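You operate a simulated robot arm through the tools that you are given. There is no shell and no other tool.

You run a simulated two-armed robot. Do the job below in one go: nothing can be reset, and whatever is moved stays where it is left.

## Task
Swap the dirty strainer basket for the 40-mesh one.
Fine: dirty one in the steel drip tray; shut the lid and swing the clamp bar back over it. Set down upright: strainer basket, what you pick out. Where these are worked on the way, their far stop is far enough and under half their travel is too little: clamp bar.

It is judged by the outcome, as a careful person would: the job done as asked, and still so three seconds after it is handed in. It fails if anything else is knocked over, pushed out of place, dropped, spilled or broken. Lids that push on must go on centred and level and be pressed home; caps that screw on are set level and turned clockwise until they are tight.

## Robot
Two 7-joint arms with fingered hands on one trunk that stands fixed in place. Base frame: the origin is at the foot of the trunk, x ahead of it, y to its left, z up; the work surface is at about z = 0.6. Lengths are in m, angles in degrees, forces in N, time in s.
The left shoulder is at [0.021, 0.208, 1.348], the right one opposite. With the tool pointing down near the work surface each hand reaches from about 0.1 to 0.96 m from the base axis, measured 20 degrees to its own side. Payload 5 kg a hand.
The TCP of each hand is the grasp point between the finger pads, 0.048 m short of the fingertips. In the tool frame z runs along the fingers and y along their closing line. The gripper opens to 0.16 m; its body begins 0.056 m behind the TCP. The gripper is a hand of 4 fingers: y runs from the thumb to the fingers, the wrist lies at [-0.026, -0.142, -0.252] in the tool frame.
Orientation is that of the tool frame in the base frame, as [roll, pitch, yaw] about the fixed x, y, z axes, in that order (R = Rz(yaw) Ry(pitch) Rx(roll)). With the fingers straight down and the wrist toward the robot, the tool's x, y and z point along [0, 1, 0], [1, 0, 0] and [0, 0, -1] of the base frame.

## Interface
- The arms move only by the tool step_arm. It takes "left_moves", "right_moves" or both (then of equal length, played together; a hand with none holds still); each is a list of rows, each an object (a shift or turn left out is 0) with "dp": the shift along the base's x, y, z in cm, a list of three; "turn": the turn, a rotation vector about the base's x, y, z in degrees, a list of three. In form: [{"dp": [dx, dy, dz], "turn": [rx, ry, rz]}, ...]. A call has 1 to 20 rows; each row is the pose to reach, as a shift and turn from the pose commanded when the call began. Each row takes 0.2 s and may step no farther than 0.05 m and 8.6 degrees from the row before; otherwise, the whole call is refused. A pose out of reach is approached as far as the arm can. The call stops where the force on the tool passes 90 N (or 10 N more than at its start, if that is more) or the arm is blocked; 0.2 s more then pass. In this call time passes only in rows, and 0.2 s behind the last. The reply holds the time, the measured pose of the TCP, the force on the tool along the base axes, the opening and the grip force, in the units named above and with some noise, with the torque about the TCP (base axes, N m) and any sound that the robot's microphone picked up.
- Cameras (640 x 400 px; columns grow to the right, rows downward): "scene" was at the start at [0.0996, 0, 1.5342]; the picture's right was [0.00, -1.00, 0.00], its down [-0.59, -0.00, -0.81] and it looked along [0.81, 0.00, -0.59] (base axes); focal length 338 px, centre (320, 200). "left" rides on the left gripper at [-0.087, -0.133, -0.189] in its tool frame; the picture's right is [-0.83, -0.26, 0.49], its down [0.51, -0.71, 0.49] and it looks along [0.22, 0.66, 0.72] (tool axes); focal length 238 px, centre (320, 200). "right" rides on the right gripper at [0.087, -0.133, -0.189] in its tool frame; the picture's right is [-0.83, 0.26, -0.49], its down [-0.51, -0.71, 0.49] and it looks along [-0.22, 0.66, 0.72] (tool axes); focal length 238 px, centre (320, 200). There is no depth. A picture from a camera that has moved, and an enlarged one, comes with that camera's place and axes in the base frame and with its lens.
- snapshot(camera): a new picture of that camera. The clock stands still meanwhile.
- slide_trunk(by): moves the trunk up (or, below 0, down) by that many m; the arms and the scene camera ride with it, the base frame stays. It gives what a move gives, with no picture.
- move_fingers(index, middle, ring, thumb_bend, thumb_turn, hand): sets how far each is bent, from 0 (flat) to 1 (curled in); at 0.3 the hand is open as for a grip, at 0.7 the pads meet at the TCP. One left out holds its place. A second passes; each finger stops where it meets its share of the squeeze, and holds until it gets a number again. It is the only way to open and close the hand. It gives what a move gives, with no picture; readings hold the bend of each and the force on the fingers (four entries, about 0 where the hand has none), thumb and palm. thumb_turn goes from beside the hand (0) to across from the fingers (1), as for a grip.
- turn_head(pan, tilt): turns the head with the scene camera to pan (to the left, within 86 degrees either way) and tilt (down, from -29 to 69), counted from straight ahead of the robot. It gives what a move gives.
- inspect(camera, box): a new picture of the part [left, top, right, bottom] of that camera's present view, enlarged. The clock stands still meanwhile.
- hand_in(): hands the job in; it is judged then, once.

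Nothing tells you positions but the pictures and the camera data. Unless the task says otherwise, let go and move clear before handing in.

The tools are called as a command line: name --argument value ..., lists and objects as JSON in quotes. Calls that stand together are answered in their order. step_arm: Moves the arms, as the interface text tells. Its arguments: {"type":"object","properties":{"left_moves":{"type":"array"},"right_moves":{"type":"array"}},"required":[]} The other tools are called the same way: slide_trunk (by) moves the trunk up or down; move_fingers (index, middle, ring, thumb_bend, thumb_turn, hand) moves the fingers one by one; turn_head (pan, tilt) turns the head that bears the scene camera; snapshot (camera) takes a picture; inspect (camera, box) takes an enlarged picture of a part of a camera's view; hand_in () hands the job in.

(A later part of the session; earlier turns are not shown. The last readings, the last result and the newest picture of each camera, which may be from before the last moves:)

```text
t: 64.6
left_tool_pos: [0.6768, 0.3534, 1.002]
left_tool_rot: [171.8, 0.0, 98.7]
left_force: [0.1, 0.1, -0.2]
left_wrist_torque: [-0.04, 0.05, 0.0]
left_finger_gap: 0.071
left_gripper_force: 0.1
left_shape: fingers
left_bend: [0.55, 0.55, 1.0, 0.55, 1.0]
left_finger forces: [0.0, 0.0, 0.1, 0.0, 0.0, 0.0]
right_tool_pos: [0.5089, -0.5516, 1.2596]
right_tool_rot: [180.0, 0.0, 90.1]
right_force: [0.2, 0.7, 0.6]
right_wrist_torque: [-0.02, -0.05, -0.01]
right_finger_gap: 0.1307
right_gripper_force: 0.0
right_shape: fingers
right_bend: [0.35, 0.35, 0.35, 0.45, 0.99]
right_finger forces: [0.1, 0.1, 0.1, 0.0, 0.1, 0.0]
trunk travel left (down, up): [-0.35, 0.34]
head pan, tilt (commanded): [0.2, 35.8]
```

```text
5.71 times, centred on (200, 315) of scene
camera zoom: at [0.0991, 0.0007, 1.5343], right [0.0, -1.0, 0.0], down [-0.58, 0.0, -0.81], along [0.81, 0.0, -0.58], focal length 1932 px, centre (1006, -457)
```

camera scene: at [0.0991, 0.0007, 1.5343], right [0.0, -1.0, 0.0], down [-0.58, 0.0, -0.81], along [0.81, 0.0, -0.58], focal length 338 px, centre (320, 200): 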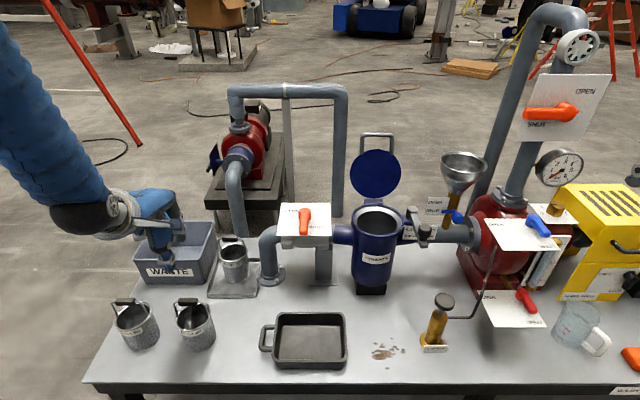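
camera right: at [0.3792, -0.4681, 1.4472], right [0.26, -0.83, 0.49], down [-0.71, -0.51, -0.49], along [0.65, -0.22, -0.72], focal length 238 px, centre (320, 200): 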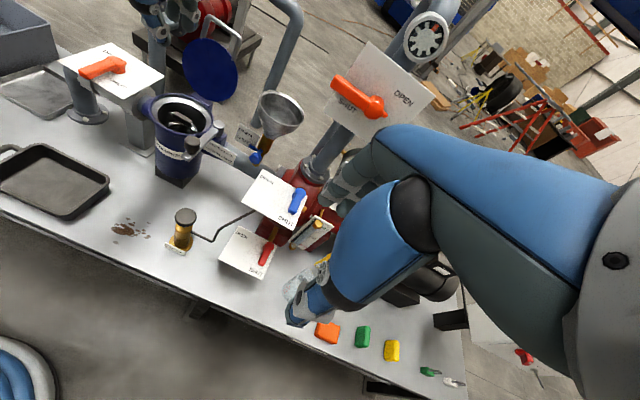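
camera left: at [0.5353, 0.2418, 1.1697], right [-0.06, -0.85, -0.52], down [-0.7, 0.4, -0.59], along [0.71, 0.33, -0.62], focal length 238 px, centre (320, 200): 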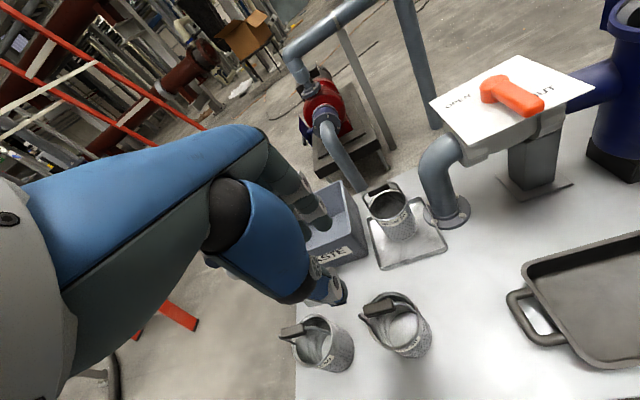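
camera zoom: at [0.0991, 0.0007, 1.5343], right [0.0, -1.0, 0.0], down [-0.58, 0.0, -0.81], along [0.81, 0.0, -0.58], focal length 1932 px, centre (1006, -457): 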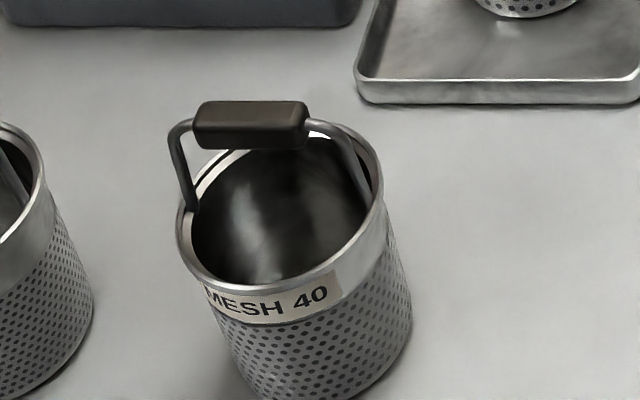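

The pad actually lies along y, so I turn the hand back to zero yaw and descend around it.

step_arm --left_moves '[{"dp": [0.1, 0.1, -3], "turn": [0, 0, -4.4]}, {"dp": [0.1, 0.1, -7], "turn": [0, 0, -8.8]}, {"dp": [0.1, 0.1, -11], "turn": [0, 0, -8.8]}, {"dp": [0.1, 0.1, -14], "turn": [0, 0, -8.8]}]'

inspect --camera "left" --box '[240, 200, 440, 380]'

inspect --camera "scene" --box '[130, 240, 250, 350]'

```text
t: 65.6
left_tool_pos: [0.6788, 0.3511, 0.8601]
left_tool_rot: [172.0, 0.1, 90.1]
left_force: [0.4, 0.6, 0.8]
left_wrist_torque: [-0.05, 0.1, -0.03]
left_finger_gap: 0.0708
left_gripper_force: 0.0
left_shape: fingers
left_bend: [0.55, 0.55, 1.0, 0.55, 1.0]
left_finger forces: [0.0, 0.0, 0.1, 0.0, 0.1, 0.1]
right_tool_pos: [0.5121, -0.5524, 1.2596]
right_tool_rot: [-179.9, 0.0, 90.0]
right_force: [1.0, 0.6, -0.1]
right_wrist_torque: [-0.07, 0.02, 0.0]
right_finger_gap: 0.1308
right_gripper_force: 0.2
right_shape: fingers
right_bend: [0.35, 0.35, 0.35, 0.45, 0.99]
right_finger forces: [0.1, 0.1, 0.1, 0.0, 0.0, 0.0]
trunk travel left (down, up): [-0.35, 0.34]
head pan, tilt (commanded): [0.2, 35.8]
```

```text
2.22 times, centred on (340, 290) of left
camera zoom: at [0.5227, 0.2646, 1.0287], right [-0.19, -0.83, -0.52], down [-0.63, 0.51, -0.58], along [0.75, 0.22, -0.62], focal length 530 px, centre (276, 0)
```

zoom: 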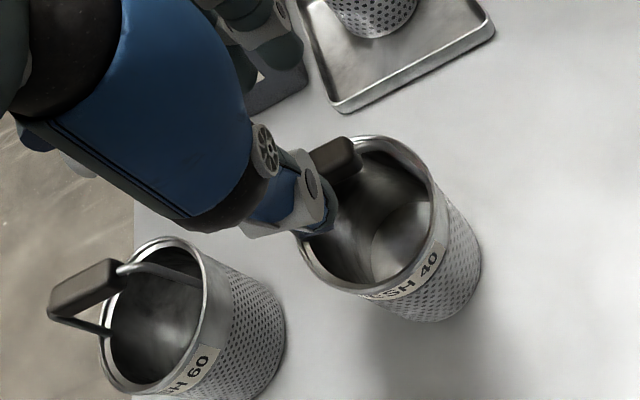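

```text
3.64 times, centred on (190, 295) of scene
camera zoom: at [0.1004, 0.001, 1.5342], right [0.0, -1.0, 0.0], down [-0.59, 0.0, -0.81], along [0.81, 0.0, -0.59], focal length 1229 px, centre (793, -146)
```

zoom: 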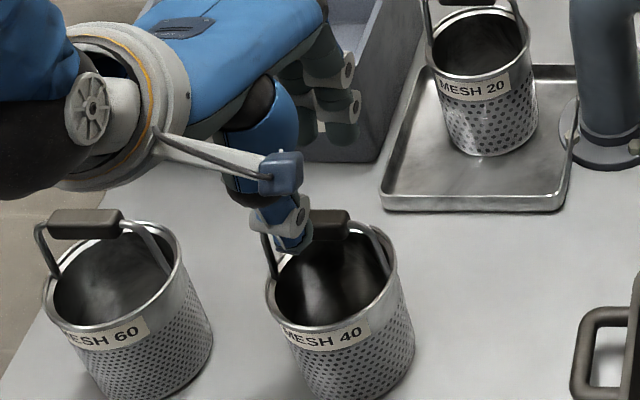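

Alignment is good. I lower the last 5 cm around the pad and close.

step_arm --left_moves '[{"dp": [0, 0.1, -2.0]}, {"dp": [0, 0.2, -4.0]}, {"dp": [0, 0.2, -5.3]}]'

inspect --camera "left" --box '[240, 200, 440, 380]'

inspect --camera "scene" --box '[130, 240, 250, 350]'

```text
t: 66.4
left_tool_pos: [0.6791, 0.3548, 0.8075]
left_tool_rot: [172.0, -0.1, 89.9]
left_force: [-0.3, 0.0, 0.7]
left_wrist_torque: [0.01, 0.04, -0.02]
left_finger_gap: 0.071
left_gripper_force: 0.2
left_shape: fingers
left_bend: [0.55, 0.55, 1.0, 0.55, 1.0]
left_finger forces: [0.0, 0.1, 0.0, 0.0, 0.0, 0.0]
right_tool_pos: [0.5118, -0.5534, 1.2573]
right_tool_rot: [180.0, 0.0, 90.1]
right_force: [0.2, 0.0, -0.6]
right_wrist_torque: [0.01, 0.03, -0.02]
right_finger_gap: 0.1309
right_gripper_force: 0.1
right_shape: fingers
right_bend: [0.35, 0.35, 0.35, 0.45, 0.99]
right_finger forces: [0.1, 0.0, 0.0, 0.0, 0.0, 0.1]
trunk travel left (down, up): [-0.35, 0.34]
head pan, tilt (commanded): [0.2, 35.8]
```

```text
2.22 times, centred on (340, 290) of left
camera zoom: at [0.5236, 0.2668, 0.9768], right [-0.19, -0.83, -0.52], down [-0.63, 0.51, -0.58], along [0.75, 0.22, -0.62], focal length 530 px, centre (276, 0)
```

zoom: 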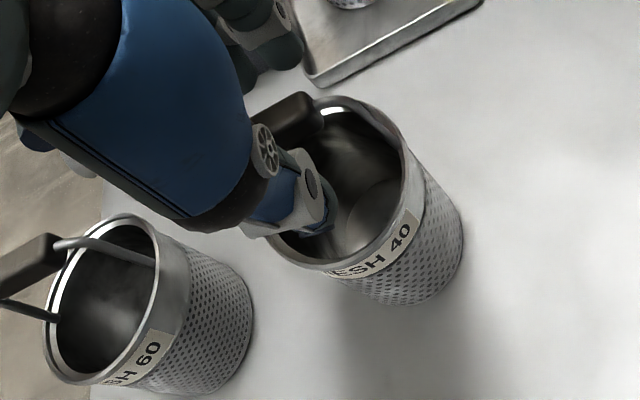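

```text
3.64 times, centred on (190, 295) of scene
camera zoom: at [0.1, -0.0001, 1.5342], right [0.0, -1.0, 0.0], down [-0.59, 0.0, -0.81], along [0.81, 0.0, -0.59], focal length 1229 px, centre (793, -146)
```

zoom: 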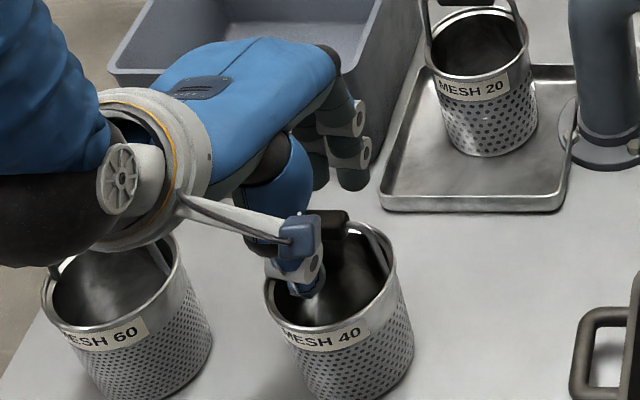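

Now I close the pinch on the MESH 40 pad.

move_fingers --hand "left" --index 0.7 --middle 0.7 --thumb_bend 0.66

move_fingers --hand "left" --index 0.78 --middle 0.78 --thumb_bend 0.74

inspect --camera "scene" --box '[130, 240, 250, 350]'

inspect --camera "left" --box '[240, 200, 440, 380]'

```text
t: 67.4
left_tool_pos: [0.6801, 0.3543, 0.8097]
left_tool_rot: [172.0, -0.1, 89.9]
left_force: [0.3, 0.1, -0.1]
left_wrist_torque: [0.01, 0.04, 0.0]
left_finger_gap: 0.0272
left_gripper_force: 4.0
left_shape: fingers
left_bend: [0.68, 0.69, 1.0, 0.64, 1.0]
left_finger forces: [2.2, 2.1, 0.0, 0.0, 4.4, 0.1]
right_tool_pos: [0.5102, -0.5523, 1.2582]
right_tool_rot: [180.0, -0.1, 90.0]
right_force: [-0.1, -0.4, 1.0]
right_wrist_torque: [0.0, 0.03, 0.03]
right_finger_gap: 0.1307
right_gripper_force: 0.1
right_shape: fingers
right_bend: [0.35, 0.35, 0.35, 0.45, 0.99]
right_finger forces: [0.0, 0.0, 0.0, 0.0, 0.1, 0.0]
trunk travel left (down, up): [-0.35, 0.34]
head pan, tilt (commanded): [0.2, 35.8]
```

```text
t: 68.4
left_tool_pos: [0.6795, 0.3544, 0.8094]
left_tool_rot: [171.9, -0.1, 89.9]
left_force: [-0.5, 0.3, 3.7]
left_wrist_torque: [0.02, 0.14, 0.02]
left_finger_gap: 0.0257
left_gripper_force: 23.8
left_shape: fingers
left_bend: [0.71, 0.71, 1.0, 0.66, 1.0]
left_finger forces: [12.4, 11.6, 0.1, 0.0, 23.6, 0.1]
right_tool_pos: [0.51, -0.5543, 1.2594]
right_tool_rot: [179.9, 0.0, 90.0]
right_force: [-0.6, -0.3, -0.4]
right_wrist_torque: [0.01, 0.0, 0.02]
right_finger_gap: 0.1308
right_gripper_force: 0.0
right_shape: fingers
right_bend: [0.35, 0.35, 0.35, 0.45, 0.99]
right_finger forces: [0.0, 0.0, 0.1, 0.1, 0.1, 0.1]
trunk travel left (down, up): [-0.35, 0.34]
head pan, tilt (commanded): [0.2, 35.8]
```

```text
3.64 times, centred on (190, 295) of scene
camera zoom: at [0.0994, -0.0002, 1.5343], right [0.0, -1.0, 0.0], down [-0.58, 0.0, -0.81], along [0.81, 0.0, -0.58], focal length 1229 px, centre (793, -146)
```

zoom: 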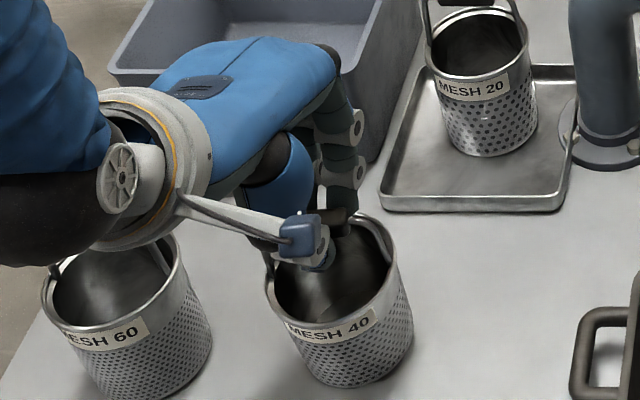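

```text
2.22 times, centred on (340, 290) of left
camera zoom: at [0.5233, 0.2666, 0.9774], right [-0.19, -0.83, -0.52], down [-0.63, 0.51, -0.58], along [0.75, 0.22, -0.62], focal length 530 px, centre (276, 0)
```

zoom: 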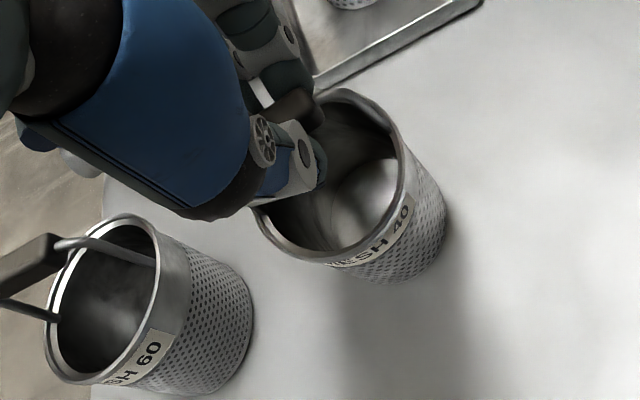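

Grip is secure (≈24 N each side). I lift straight up and check how the basket hangs.

step_arm --left_moves '[{"dp": [0, 0, 1.5]}, {"dp": [0, 0, 3]}, {"dp": [0, 0, 5]}, {"dp": [0, 0, 7.5]}]'

inspect --camera "scene" --box '[130, 220, 250, 350]'

snapshot --camera "right"

inspect --camera "left" --box '[240, 200, 440, 380]'

```text
t: 69.4
left_tool_pos: [0.6782, 0.3533, 0.8829]
left_tool_rot: [172.0, -0.1, 89.9]
left_force: [-1.3, 0.4, -1.9]
left_wrist_torque: [0.0, -0.07, 0.06]
left_finger_gap: 0.0255
left_gripper_force: 22.3
left_shape: fingers
left_bend: [0.71, 0.72, 1.0, 0.66, 1.0]
left_finger forces: [12.0, 10.1, 0.0, 0.1, 22.6, 0.0]
right_tool_pos: [0.5094, -0.5534, 1.2598]
right_tool_rot: [179.9, 0.0, 90.0]
right_force: [-1.6, -0.3, 0.0]
right_wrist_torque: [0.06, -0.08, 0.0]
right_finger_gap: 0.1308
right_gripper_force: 0.0
right_shape: fingers
right_bend: [0.35, 0.35, 0.35, 0.45, 0.99]
right_finger forces: [0.0, 0.0, 0.1, 0.0, 0.0, 0.0]
trunk travel left (down, up): [-0.35, 0.34]
head pan, tilt (commanded): [0.2, 35.8]
```

```text
3.08 times, centred on (190, 285) of scene
camera zoom: at [0.0988, -0.0006, 1.5343], right [0.0, -1.0, 0.0], down [-0.58, 0.0, -0.81], along [0.81, 0.0, -0.58], focal length 1040 px, centre (720, -62)
```

zoom: 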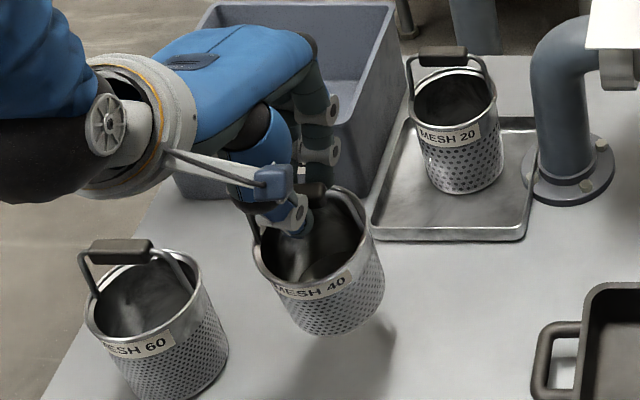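

```text
taken
camera right: at [0.377, -0.4675, 1.4483], right [0.26, -0.83, 0.49], down [-0.71, -0.51, -0.49], along [0.66, -0.22, -0.72], focal length 238 px, centre (320, 200)
```

right: 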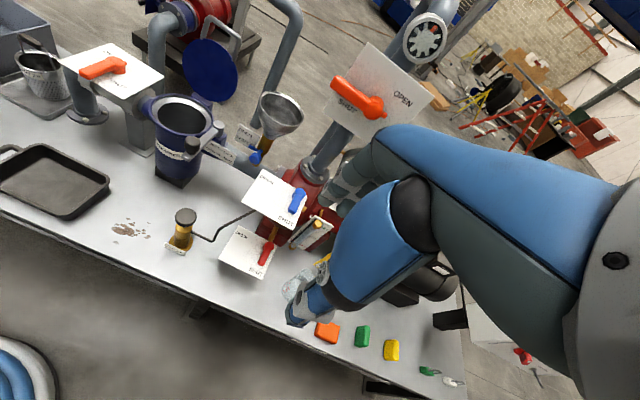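

```text
2.22 times, centred on (340, 290) of left
camera zoom: at [0.5227, 0.2662, 1.0516], right [-0.19, -0.83, -0.52], down [-0.63, 0.51, -0.58], along [0.75, 0.22, -0.62], focal length 530 px, centre (276, 0)
```

zoom: 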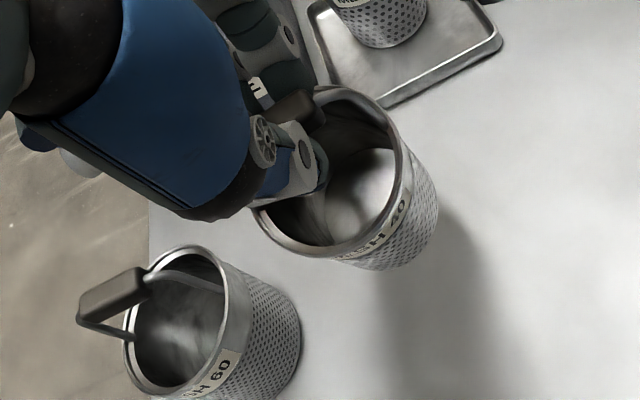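

MESH 40 is off the bench; I raise it well above everything and carry it forward, then right along the path used before.

step_arm --left_moves '[{"dp": [0, 0, 4]}, {"dp": [0, 0, 8]}, {"dp": [0, 0, 12]}, {"dp": [0, 0, 16]}, {"dp": [0, 0, 20]}, {"dp": [2, -0.5, 23]}, {"dp": [5, -1, 26]}, {"dp": [8, -1.7, 29]}, {"dp": [11.5, -2.5, 31]}, {"dp": [15.5, -3.3, 31.7]}, {"dp": [19, -4, 31.7]}, {"dp": [21.5, -5, 31.7]}, {"dp": [22.5, -5.3, 31.7]}]'

snapshot --camera "scene"

inspect --camera "scene" --box '[150, 80, 270, 220]'

```text
t: 72.2
left_tool_pos: [0.9047, 0.3025, 1.2]
left_tool_rot: [172.1, 0.0, 89.9]
left_force: [0.0, -0.5, -0.9]
left_wrist_torque: [-0.01, 0.07, -0.02]
left_finger_gap: 0.025
left_gripper_force: 22.3
left_shape: fingers
left_bend: [0.71, 0.72, 1.0, 0.66, 1.0]
left_finger forces: [11.7, 10.0, 0.0, 0.0, 22.0, 0.0]
right_tool_pos: [0.511, -0.5538, 1.2587]
right_tool_rot: [180.0, 0.0, 90.0]
right_force: [0.1, -0.9, -0.6]
right_wrist_torque: [0.01, 0.01, 0.02]
right_finger_gap: 0.131
right_gripper_force: 0.1
right_shape: fingers
right_bend: [0.35, 0.35, 0.35, 0.45, 0.99]
right_finger forces: [0.1, 0.0, 0.1, 0.0, 0.1, 0.0]
trunk travel left (down, up): [-0.35, 0.34]
head pan, tilt (commanded): [0.2, 35.8]
```

```text
taken
camera scene: at [0.1, 0.0002, 1.5342], right [0.0, -1.0, 0.0], down [-0.59, 0.0, -0.81], along [0.81, 0.0, -0.59], focal length 338 px, centre (320, 200)
```

scene: 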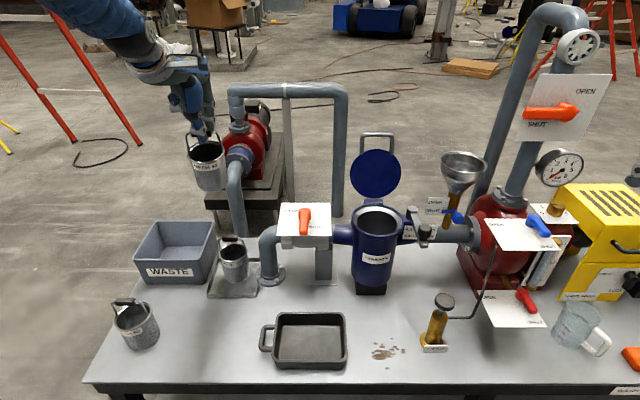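

```text
2.86 times, centred on (210, 150) of scene
camera zoom: at [0.1, 0.0002, 1.5342], right [0.0, -1.0, 0.0], down [-0.59, 0.0, -0.81], along [0.81, 0.0, -0.59], focal length 966 px, centre (634, 343)
```

zoom: 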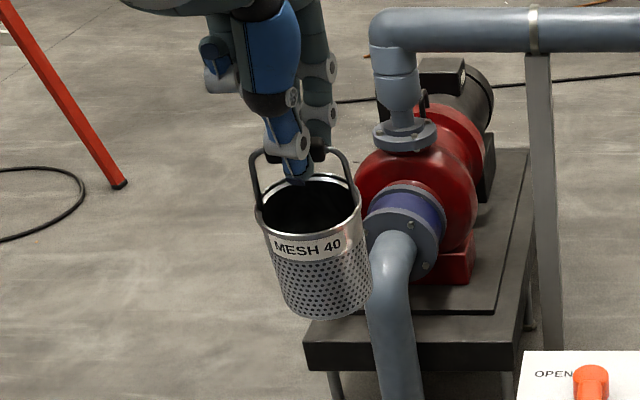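

MESH 40 hangs upright. I carry it right to above the open strainer.

step_arm --left_moves '[{"dp": [0, -3, 0]}, {"dp": [-0.1, -6.5, 0]}, {"dp": [-0.2, -10.5, 0]}, {"dp": [-0.4, -14.5, 0]}, {"dp": [-0.6, -18.5, 0]}, {"dp": [-0.8, -22.5, 0]}, {"dp": [-1.0, -26.5, 0]}, {"dp": [-1.2, -30.5, 0]}, {"dp": [-1.4, -34.5, 0]}, {"dp": [-1.5, -38.5, 0]}, {"dp": [-1.5, -42.5, 0]}, {"dp": [-1.5, -46, 0]}, {"dp": [-1.5, -48.3, 0]}]'

inspect --camera "scene" --box '[320, 100, 440, 250]'

inspect --camera "right" --box '[100, 0, 280, 170]'

snapshot --camera "left"

```text
t: 75.0
left_tool_pos: [0.8889, -0.1794, 1.201]
left_tool_rot: [172.0, -0.2, 90.0]
left_force: [0.2, 0.1, -0.7]
left_wrist_torque: [-0.05, 0.06, -0.05]
left_finger_gap: 0.0253
left_gripper_force: 21.9
left_shape: fingers
left_bend: [0.71, 0.72, 1.0, 0.66, 1.0]
left_finger forces: [11.7, 10.2, 0.1, 0.1, 22.0, 0.1]
right_tool_pos: [0.5107, -0.5531, 1.2591]
right_tool_rot: [-180.0, 0.1, 90.0]
right_force: [1.0, 0.1, -0.5]
right_wrist_torque: [0.05, 0.02, 0.03]
right_finger_gap: 0.1307
right_gripper_force: 0.1
right_shape: fingers
right_bend: [0.35, 0.35, 0.35, 0.45, 0.99]
right_finger forces: [0.1, 0.0, 0.1, 0.0, 0.0, 0.0]
trunk travel left (down, up): [-0.35, 0.34]
head pan, tilt (commanded): [0.2, 35.8]
```

```text
2.67 times, centred on (380, 175) of scene
camera zoom: at [0.1001, -0.0007, 1.5342], right [0.0, -1.0, 0.0], down [-0.59, 0.0, -0.81], along [0.81, 0.0, -0.59], focal length 902 px, centre (160, 267)
```

zoom: 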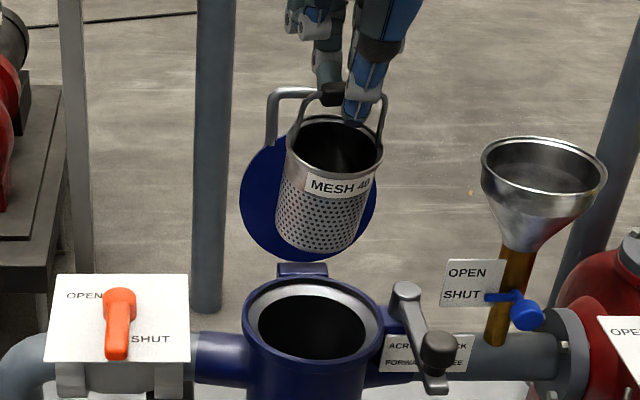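

```text
2.35 times, centred on (190, 85) of right
camera zoom: at [0.3785, -0.4674, 1.4478], right [0.26, -0.83, 0.49], down [-0.71, -0.51, -0.49], along [0.66, -0.22, -0.72], focal length 561 px, centre (626, 471)
```

zoom: 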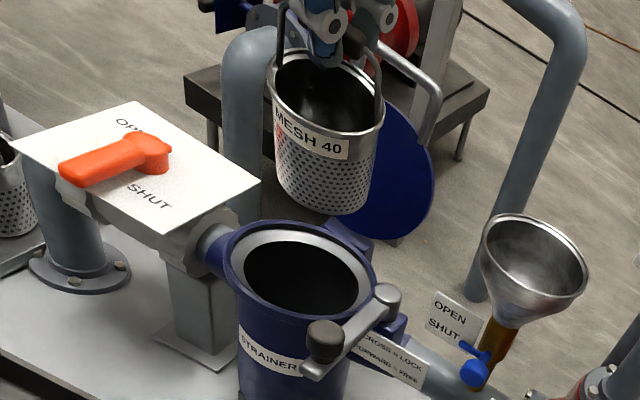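

```text
taken
camera left: at [0.7338, -0.2671, 1.3689], right [-0.19, -0.83, -0.52], down [-0.63, 0.51, -0.58], along [0.75, 0.22, -0.62], focal length 238 px, centre (320, 200)
```

left: 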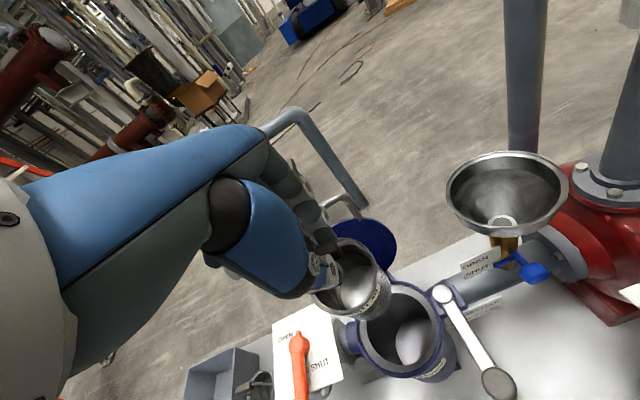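

The basket hangs close to upright with its bottom ~0.7 cm too far left; I correct with a 3° roll, then lower to just above the opening to check alignment.

step_arm --left_moves '[{"dp": [0, 0.2, -2.5], "turn": [-1.5, 0, 0]}, {"dp": [0, 0.3, -5.0], "turn": [-3, 0, 0]}, {"dp": [0, 0.3, -7.0], "turn": [-3, 0, 0]}]'

inspect --camera "scene" --box '[330, 130, 430, 250]'

inspect --camera "right" --box '[130, 20, 250, 140]'

inspect --camera "left" --box '[280, 200, 480, 380]'

```text
t: 75.8
left_tool_pos: [0.8892, -0.1779, 1.1299]
left_tool_rot: [172.0, 2.9, 89.9]
left_force: [0.7, 0.3, -1.0]
left_wrist_torque: [0.01, 0.06, -0.01]
left_finger_gap: 0.0253
left_gripper_force: 21.9
left_shape: fingers
left_bend: [0.71, 0.72, 1.0, 0.66, 1.0]
left_finger forces: [11.6, 10.1, 0.0, 0.0, 22.0, 0.1]
right_tool_pos: [0.5109, -0.5543, 1.2586]
right_tool_rot: [-180.0, -0.1, 90.1]
right_force: [0.2, -0.2, -1.2]
right_wrist_torque: [0.01, 0.01, -0.02]
right_finger_gap: 0.1306
right_gripper_force: 0.0
right_shape: fingers
right_bend: [0.35, 0.35, 0.35, 0.45, 0.99]
right_finger forces: [0.0, 0.1, 0.0, 0.0, 0.0, 0.1]
trunk travel left (down, up): [-0.35, 0.34]
head pan, tilt (commanded): [0.2, 35.8]
```

```text
3.33 times, centred on (380, 190) of scene
camera zoom: at [0.1006, -0.0005, 1.5341], right [0.0, -1.0, 0.0], down [-0.59, 0.0, -0.81], along [0.81, 0.0, -0.59], focal length 1127 px, centre (120, 233)
```

zoom: 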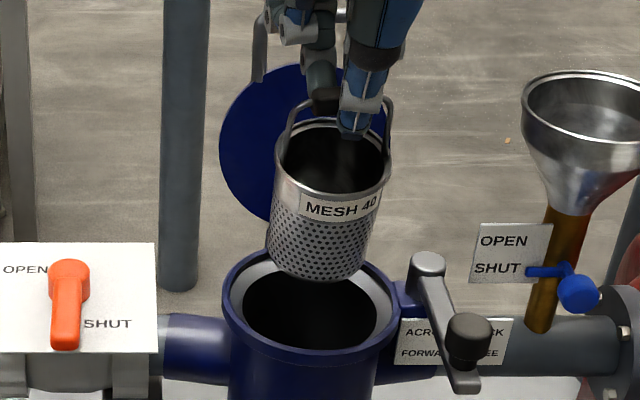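

```text
3.33 times, centred on (190, 80) of right
camera zoom: at [0.3787, -0.4674, 1.4478], right [0.26, -0.83, 0.49], down [-0.71, -0.51, -0.49], along [0.66, -0.22, -0.72], focal length 794 px, centre (753, 600)
```

zoom: 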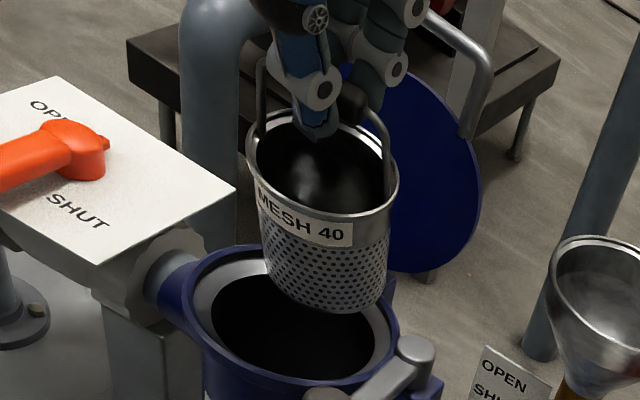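

```text
2.22 times, centred on (380, 290) of left
camera zoom: at [0.7326, -0.2561, 1.3029], right [-0.19, -0.86, -0.47], down [-0.63, 0.48, -0.61], along [0.75, 0.18, -0.63], focal length 530 px, centre (187, 0)
```

zoom: 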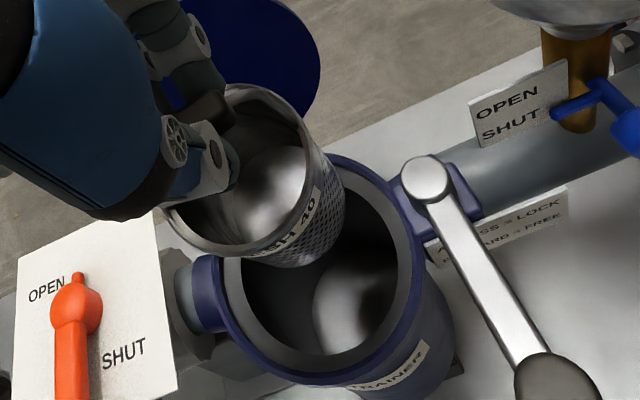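

Alignment over the opening is good (basket centre y≈-0.176 vs opening -0.175), matching the pose in which the old basket came out. I lower slowly into the strainer.

step_arm --left_moves '[{"dp": [0, 0, -2]}, {"dp": [0, 0, -4]}, {"dp": [0, 0, -6]}]'

inspect --camera "scene" --box '[330, 150, 430, 250]'

inspect --camera "right" --box '[130, 30, 250, 140]'

inspect --camera "left" --box '[260, 180, 460, 360]'

```text
t: 76.6
left_tool_pos: [0.8886, -0.1782, 1.0653]
left_tool_rot: [172.3, 2.8, 89.8]
left_force: [1.5, -0.8, -1.0]
left_wrist_torque: [0.08, 0.18, 0.02]
left_finger_gap: 0.0063
left_gripper_force: 0.1
left_shape: fingers
left_bend: [0.72, 0.73, 1.0, 0.72, 1.0]
left_finger forces: [0.1, 0.1, 0.0, 0.1, 0.0, 0.1]
right_tool_pos: [0.513, -0.5531, 1.2578]
right_tool_rot: [-179.7, -0.2, 90.0]
right_force: [1.2, -1.0, -0.5]
right_wrist_torque: [0.03, 0.14, 0.02]
right_finger_gap: 0.131
right_gripper_force: 0.1
right_shape: fingers
right_bend: [0.35, 0.35, 0.35, 0.45, 0.99]
right_finger forces: [0.0, 0.1, 0.0, 0.0, 0.0, 0.1]
trunk travel left (down, up): [-0.35, 0.34]
head pan, tilt (commanded): [0.2, 35.8]
```

```text
4.00 times, centred on (380, 200) of scene
camera zoom: at [0.1025, -0.001, 1.5337], right [0.0, -1.0, 0.0], down [-0.59, 0.0, -0.81], along [0.81, 0.0, -0.59], focal length 1352 px, centre (80, 200)
```

zoom: 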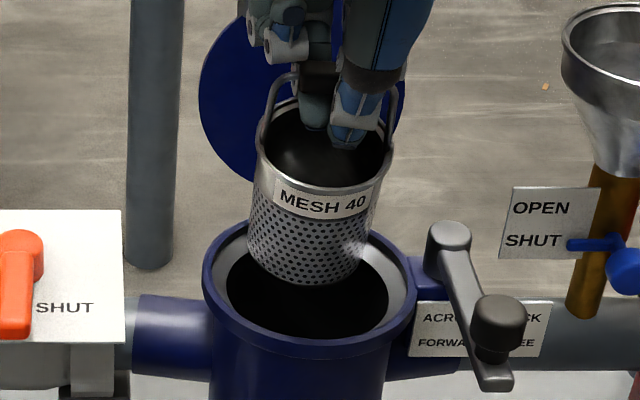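

```text
3.64 times, centred on (190, 85) of right
camera zoom: at [0.3805, -0.4678, 1.4465], right [0.26, -0.83, 0.49], down [-0.71, -0.51, -0.49], along [0.65, -0.22, -0.72], focal length 867 px, centre (793, 618)
```

zoom: 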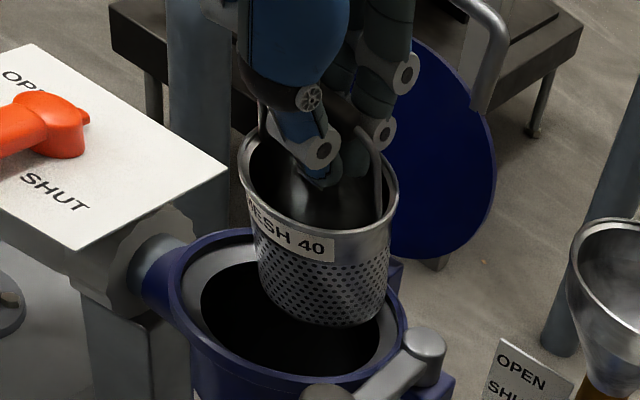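

```text
2.22 times, centred on (360, 270) of left
camera zoom: at [0.7332, -0.2571, 1.2384], right [-0.19, -0.86, -0.47], down [-0.64, 0.48, -0.61], along [0.75, 0.18, -0.64], focal length 530 px, centre (231, 44)
```

zoom: 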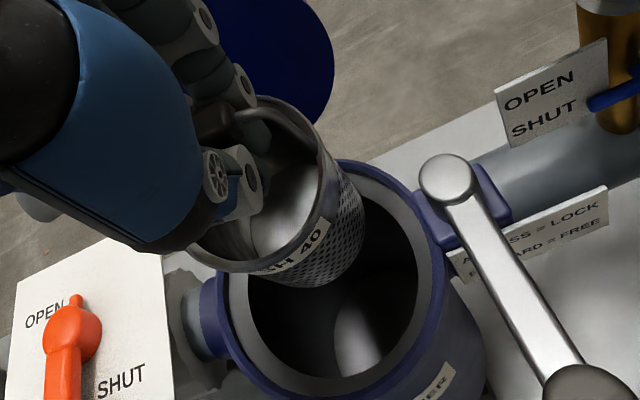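

The basket's bottom caught on the rear of the ring and its pad slid up inside the closed pinch (grip now 0 N), though it is still caged above the closed fingertips. I raise very slowly so the closed fingers catch the pad from below.

step_arm --left_moves '[{"dp": [0, 0, 0.7]}, {"dp": [0, 0, 1.4]}]'

inspect --camera "scene" --box '[330, 150, 430, 250]'

inspect --camera "right" --box '[130, 30, 250, 140]'

inspect --camera "left" --box '[260, 180, 460, 360]'

```text
t: 77.2
left_tool_pos: [0.8895, -0.1792, 1.0835]
left_tool_rot: [172.1, 2.9, 89.9]
left_force: [-0.4, -0.4, -1.6]
left_wrist_torque: [-0.01, 0.05, 0.0]
left_finger_gap: 0.0065
left_gripper_force: 0.0
left_shape: fingers
left_bend: [0.72, 0.73, 1.0, 0.72, 1.0]
left_finger forces: [0.0, 0.0, 0.0, 0.0, 0.0, 0.0]
right_tool_pos: [0.511, -0.5547, 1.2569]
right_tool_rot: [-179.9, 0.0, 90.1]
right_force: [1.3, -0.3, -0.7]
right_wrist_torque: [0.05, 0.04, 0.01]
right_finger_gap: 0.1306
right_gripper_force: 0.2
right_shape: fingers
right_bend: [0.35, 0.35, 0.35, 0.45, 0.99]
right_finger forces: [0.0, 0.0, 0.0, 0.0, 0.1, 0.0]
trunk travel left (down, up): [-0.35, 0.34]
head pan, tilt (commanded): [0.2, 35.8]
```

```text
4.00 times, centred on (380, 200) of scene
camera zoom: at [0.1011, -0.001, 1.5341], right [0.0, -1.0, 0.0], down [-0.59, 0.0, -0.81], along [0.81, 0.0, -0.59], focal length 1352 px, centre (80, 200)
```

zoom: 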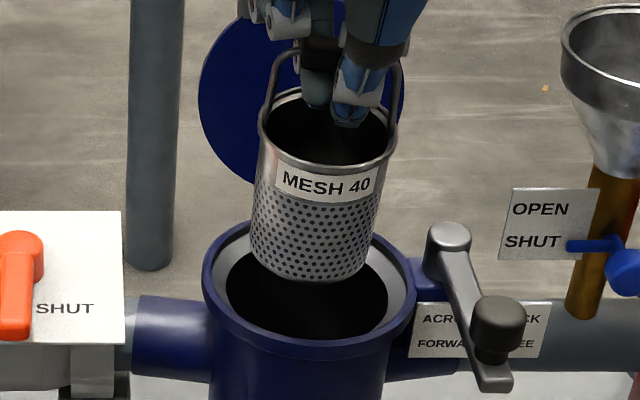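

```text
3.64 times, centred on (190, 85) of right
camera zoom: at [0.3792, -0.4678, 1.4475], right [0.26, -0.83, 0.49], down [-0.71, -0.51, -0.49], along [0.65, -0.22, -0.72], focal length 867 px, centre (793, 618)
```

zoom: 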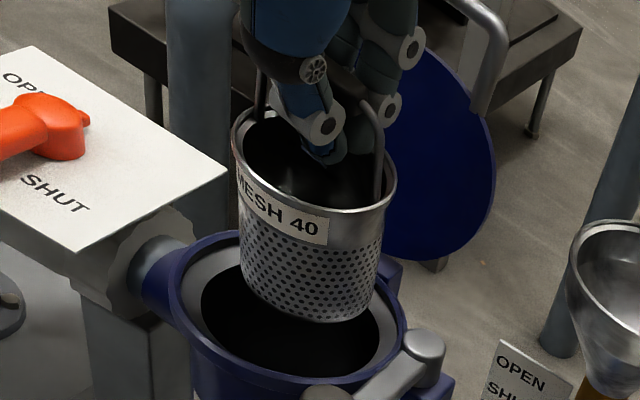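

```text
2.22 times, centred on (360, 270) of left
camera zoom: at [0.7336, -0.2572, 1.256], right [-0.19, -0.86, -0.47], down [-0.63, 0.48, -0.61], along [0.75, 0.19, -0.64], focal length 530 px, centre (231, 44)
```

zoom: 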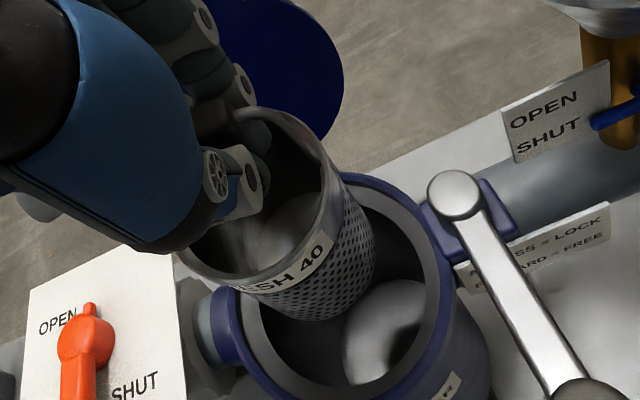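

The basket seems to hang from the hooked fingers now, more plumb than before. I raise further to confirm it comes along.

step_arm --left_moves '[{"dp": [0, 0, 1.0]}, {"dp": [0, 0, 2.0]}, {"dp": [0, 0, 3.0]}]'

inspect --camera "scene" --box '[330, 130, 430, 250]'

inspect --camera "right" --box '[130, 10, 250, 140]'

inspect --camera "left" --box '[260, 180, 460, 360]'

```text
t: 78.0
left_tool_pos: [0.8895, -0.1795, 1.1155]
left_tool_rot: [172.0, 2.9, 90.0]
left_force: [-0.2, 0.2, -2.5]
left_wrist_torque: [0.0, -0.03, -0.02]
left_finger_gap: 0.0063
left_gripper_force: 0.1
left_shape: fingers
left_bend: [0.72, 0.73, 1.0, 0.72, 1.0]
left_finger forces: [0.0, 0.1, 0.1, 0.0, 0.0, 0.1]
right_tool_pos: [0.5089, -0.5529, 1.2594]
right_tool_rot: [180.0, 0.1, 90.1]
right_force: [-0.1, -0.1, 0.9]
right_wrist_torque: [0.02, -0.03, -0.06]
right_finger_gap: 0.1307
right_gripper_force: 0.0
right_shape: fingers
right_bend: [0.35, 0.35, 0.35, 0.45, 0.99]
right_finger forces: [0.0, 0.1, 0.0, 0.1, 0.0, 0.0]
trunk travel left (down, up): [-0.35, 0.34]
head pan, tilt (commanded): [0.2, 35.8]
```

```text
3.33 times, centred on (380, 190) of scene
camera zoom: at [0.0992, -0.0003, 1.5343], right [0.0, -1.0, 0.0], down [-0.58, 0.0, -0.81], along [0.81, 0.0, -0.58], focal length 1127 px, centre (120, 233)
```

zoom: 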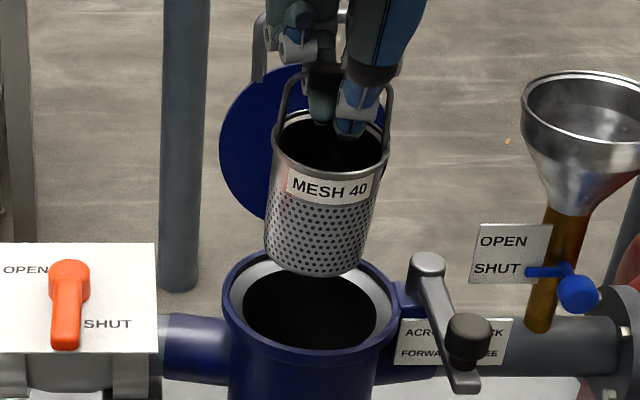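

```text
3.08 times, centred on (190, 75) of right
camera zoom: at [0.3774, -0.4672, 1.4483], right [0.26, -0.83, 0.49], down [-0.71, -0.51, -0.49], along [0.66, -0.22, -0.72], focal length 733 px, centre (720, 585)
```

zoom: 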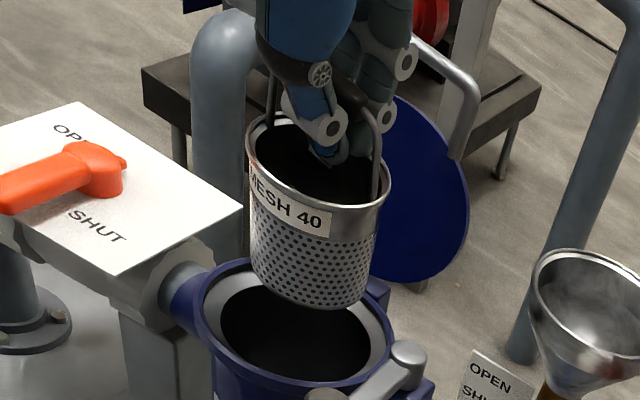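

```text
2.22 times, centred on (360, 270) of left
camera zoom: at [0.7328, -0.2573, 1.2876], right [-0.19, -0.86, -0.47], down [-0.63, 0.48, -0.61], along [0.75, 0.19, -0.63], focal length 530 px, centre (231, 44)
```

zoom: 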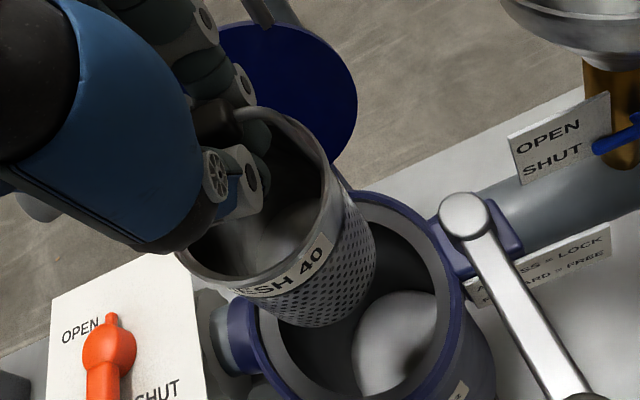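

The basket now hangs plumb from the hooked fingers, and triangulation puts its centre at (0.893, -0.174), right over the opening. I lower slowly again.

step_arm --left_moves '[{"dp": [0, 0, -1.5]}, {"dp": [0, 0, -3.0]}, {"dp": [0, 0, -4.5]}, {"dp": [0, 0, -6.0]}]'

inspect --camera "scene" --box '[330, 140, 430, 250]'

inspect --camera "right" --box '[130, 30, 250, 140]'

inspect --camera "left" --box '[260, 180, 460, 360]'

```text
t: 79.0
left_tool_pos: [0.8905, -0.1803, 1.0532]
left_tool_rot: [172.0, 3.0, 90.1]
left_force: [-0.5, -0.4, -1.4]
left_wrist_torque: [0.0, 0.08, 0.01]
left_finger_gap: 0.0064
left_gripper_force: 0.0
left_shape: fingers
left_bend: [0.72, 0.73, 1.0, 0.72, 1.0]
left_finger forces: [0.0, 0.0, 0.1, 0.1, 0.1, 0.0]
right_tool_pos: [0.5105, -0.5537, 1.2582]
right_tool_rot: [-180.0, 0.0, 90.1]
right_force: [0.8, 0.3, -0.8]
right_wrist_torque: [0.02, 0.03, -0.01]
right_finger_gap: 0.1307
right_gripper_force: 0.1
right_shape: fingers
right_bend: [0.35, 0.35, 0.35, 0.45, 0.99]
right_finger forces: [0.1, 0.0, 0.0, 0.1, 0.0, 0.0]
trunk travel left (down, up): [-0.35, 0.34]
head pan, tilt (commanded): [0.2, 35.8]
```

```text
3.64 times, centred on (380, 195) of scene
camera zoom: at [0.1003, -0.0004, 1.5342], right [0.0, -1.0, 0.0], down [-0.59, 0.0, -0.81], along [0.81, 0.0, -0.59], focal length 1229 px, centre (102, 218)
```

zoom: 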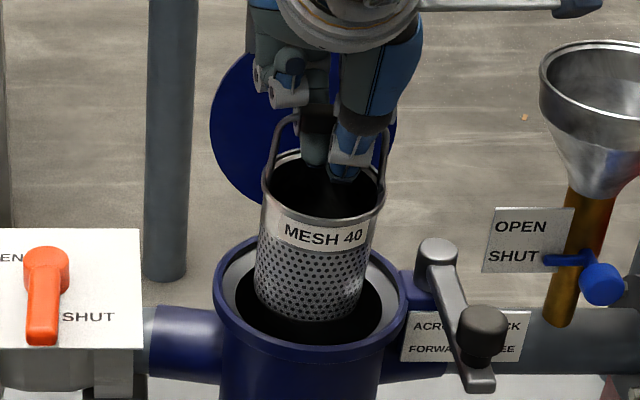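

```text
3.64 times, centred on (190, 85) of right
camera zoom: at [0.3785, -0.4673, 1.4479], right [0.26, -0.83, 0.49], down [-0.71, -0.51, -0.49], along [0.66, -0.22, -0.72], focal length 867 px, centre (793, 618)
```

zoom: 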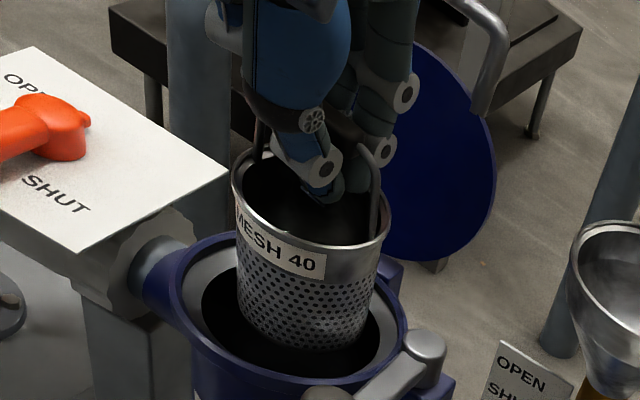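

```text
2.22 times, centred on (360, 270) of left
camera zoom: at [0.7342, -0.2578, 1.2264], right [-0.19, -0.86, -0.47], down [-0.63, 0.48, -0.61], along [0.75, 0.19, -0.63], focal length 530 px, centre (231, 44)
```

zoom: 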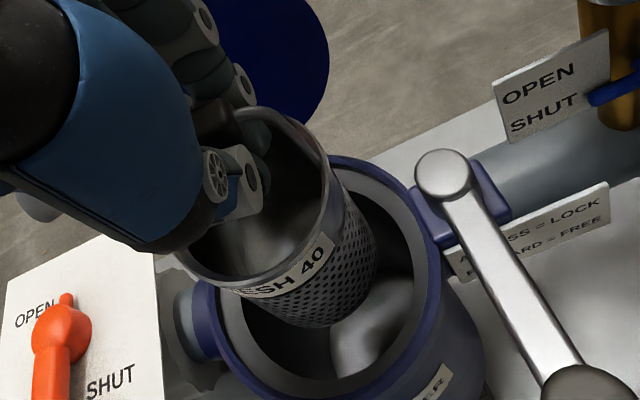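

The bottom is inside the opening with clearance all round. I continue lowering slowly.

step_arm --left_moves '[{"dp": [-0.1, 0, -1.5]}, {"dp": [-0.2, 0, -3.0]}, {"dp": [-0.2, 0, -4.5]}, {"dp": [-0.2, 0, -6.0]}, {"dp": [-0.2, 0, -7.5]}]'

inspect --camera "scene" --box '[330, 150, 430, 250]'

inspect --camera "right" --box '[130, 30, 250, 140]'

inspect --camera "left" --box '[260, 180, 460, 360]'

```text
t: 80.2
left_tool_pos: [0.886, -0.1792, 0.9799]
left_tool_rot: [172.1, 3.0, 89.8]
left_force: [1.6, -0.6, -1.5]
left_wrist_torque: [-0.06, 0.06, -0.02]
left_finger_gap: 0.0063
left_gripper_force: 0.0
left_shape: fingers
left_bend: [0.72, 0.73, 1.0, 0.72, 1.0]
left_finger forces: [0.1, 0.1, 0.0, 0.0, 0.0, 0.0]
right_tool_pos: [0.5113, -0.5538, 1.2583]
right_tool_rot: [-180.0, 0.1, 89.9]
right_force: [0.5, 0.5, -0.3]
right_wrist_torque: [0.0, -0.01, 0.0]
right_finger_gap: 0.1309
right_gripper_force: 0.0
right_shape: fingers
right_bend: [0.35, 0.35, 0.35, 0.45, 0.99]
right_finger forces: [0.1, 0.0, 0.1, 0.0, 0.0, 0.0]
trunk travel left (down, up): [-0.35, 0.34]
head pan, tilt (commanded): [0.2, 35.8]
```

```text
4.00 times, centred on (380, 200) of scene
camera zoom: at [0.1002, -0.0004, 1.5342], right [0.0, -1.0, 0.0], down [-0.59, 0.0, -0.81], along [0.81, 0.0, -0.59], focal length 1352 px, centre (80, 200)
```

zoom: 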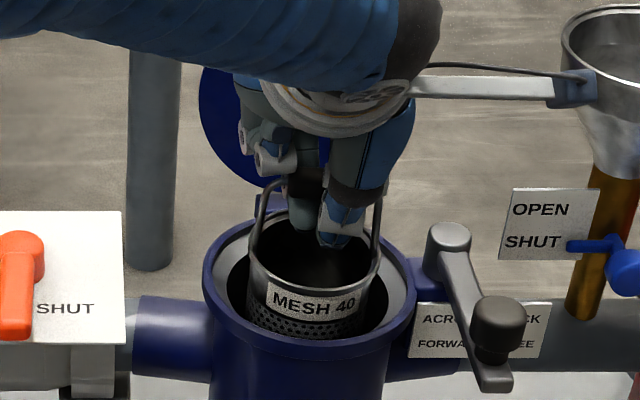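

```text
3.64 times, centred on (190, 85) of right
camera zoom: at [0.3783, -0.4672, 1.4479], right [0.26, -0.83, 0.49], down [-0.71, -0.51, -0.49], along [0.66, -0.22, -0.72], focal length 867 px, centre (793, 618)
```

zoom: 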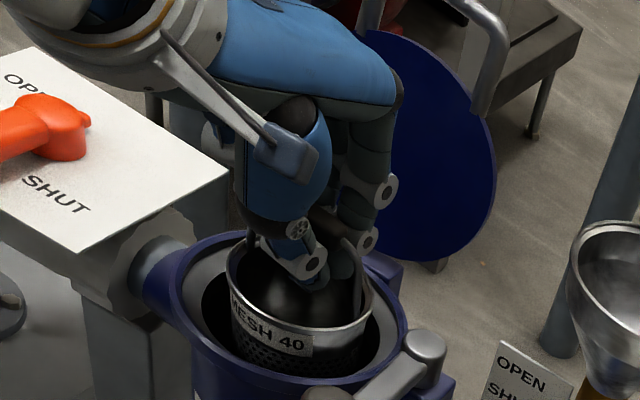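

```text
2.22 times, centred on (360, 270) of left
camera zoom: at [0.7309, -0.2571, 1.1517], right [-0.19, -0.86, -0.47], down [-0.63, 0.48, -0.61], along [0.75, 0.18, -0.63], focal length 530 px, centre (231, 44)
```

zoom: 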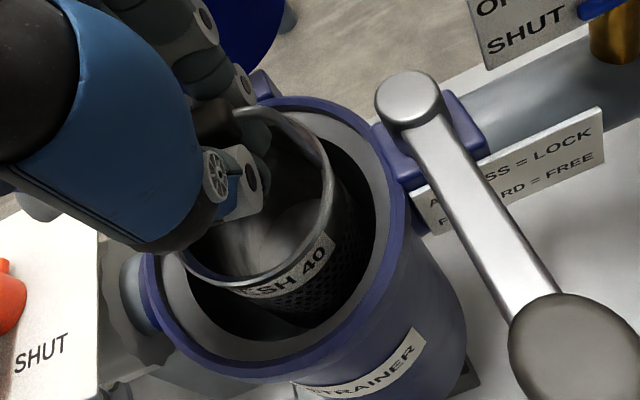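

Going in cleanly. I continue in small steps.

step_arm --left_moves '[{"dp": [0.2, 0, -1.5]}, {"dp": [0.2, 0, -3.0]}, {"dp": [0.2, 0, -4.5]}, {"dp": [0.2, 0, -5.5]}]'

inspect --camera "scene" --box '[330, 150, 430, 250]'

inspect --camera "right" --box '[130, 30, 250, 140]'

inspect --camera "left" --box '[240, 160, 440, 340]'

```text
t: 81.2
left_tool_pos: [0.8903, -0.1783, 0.9249]
left_tool_rot: [172.0, 2.9, 89.9]
left_force: [0.2, -0.2, -0.3]
left_wrist_torque: [0.0, 0.11, -0.01]
left_finger_gap: 0.0063
left_gripper_force: 0.0
left_shape: fingers
left_bend: [0.72, 0.73, 1.0, 0.72, 1.0]
left_finger forces: [0.0, 0.0, 0.1, 0.0, 0.1, 0.1]
right_tool_pos: [0.5118, -0.5537, 1.2587]
right_tool_rot: [180.0, 0.0, 90.1]
right_force: [0.3, 0.4, 0.3]
right_wrist_torque: [0.02, 0.0, 0.0]
right_finger_gap: 0.1305
right_gripper_force: 0.1
right_shape: fingers
right_bend: [0.35, 0.35, 0.35, 0.45, 0.99]
right_finger forces: [0.1, 0.0, 0.1, 0.0, 0.1, 0.1]
trunk travel left (down, up): [-0.35, 0.34]
head pan, tilt (commanded): [0.2, 35.8]
```

```text
4.00 times, centred on (380, 200) of scene
camera zoom: at [0.1002, -0.0004, 1.5342], right [0.0, -1.0, 0.0], down [-0.59, 0.0, -0.81], along [0.81, 0.0, -0.59], focal length 1352 px, centre (80, 200)
```

zoom: 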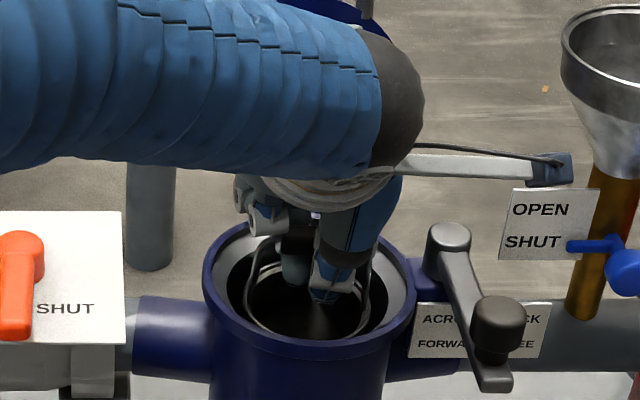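

```text
3.64 times, centred on (190, 85) of right
camera zoom: at [0.3783, -0.4673, 1.4479], right [0.26, -0.83, 0.49], down [-0.71, -0.51, -0.49], along [0.66, -0.22, -0.72], focal length 867 px, centre (793, 618)
```

zoom: 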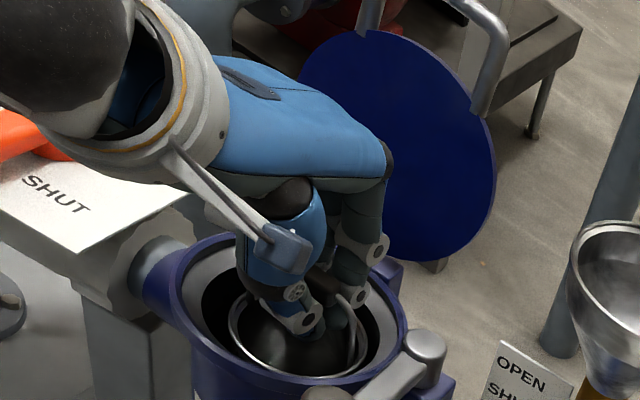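

```text
2.22 times, centred on (340, 250) of left
camera zoom: at [0.7339, -0.2572, 1.0975], right [-0.19, -0.86, -0.47], down [-0.63, 0.48, -0.61], along [0.75, 0.19, -0.63], focal length 530 px, centre (276, 89)
```

zoom: 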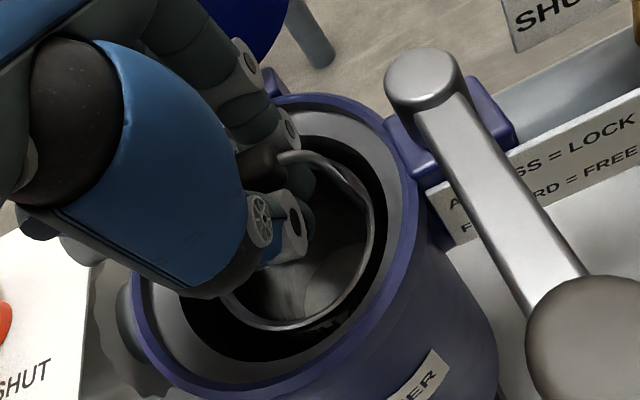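

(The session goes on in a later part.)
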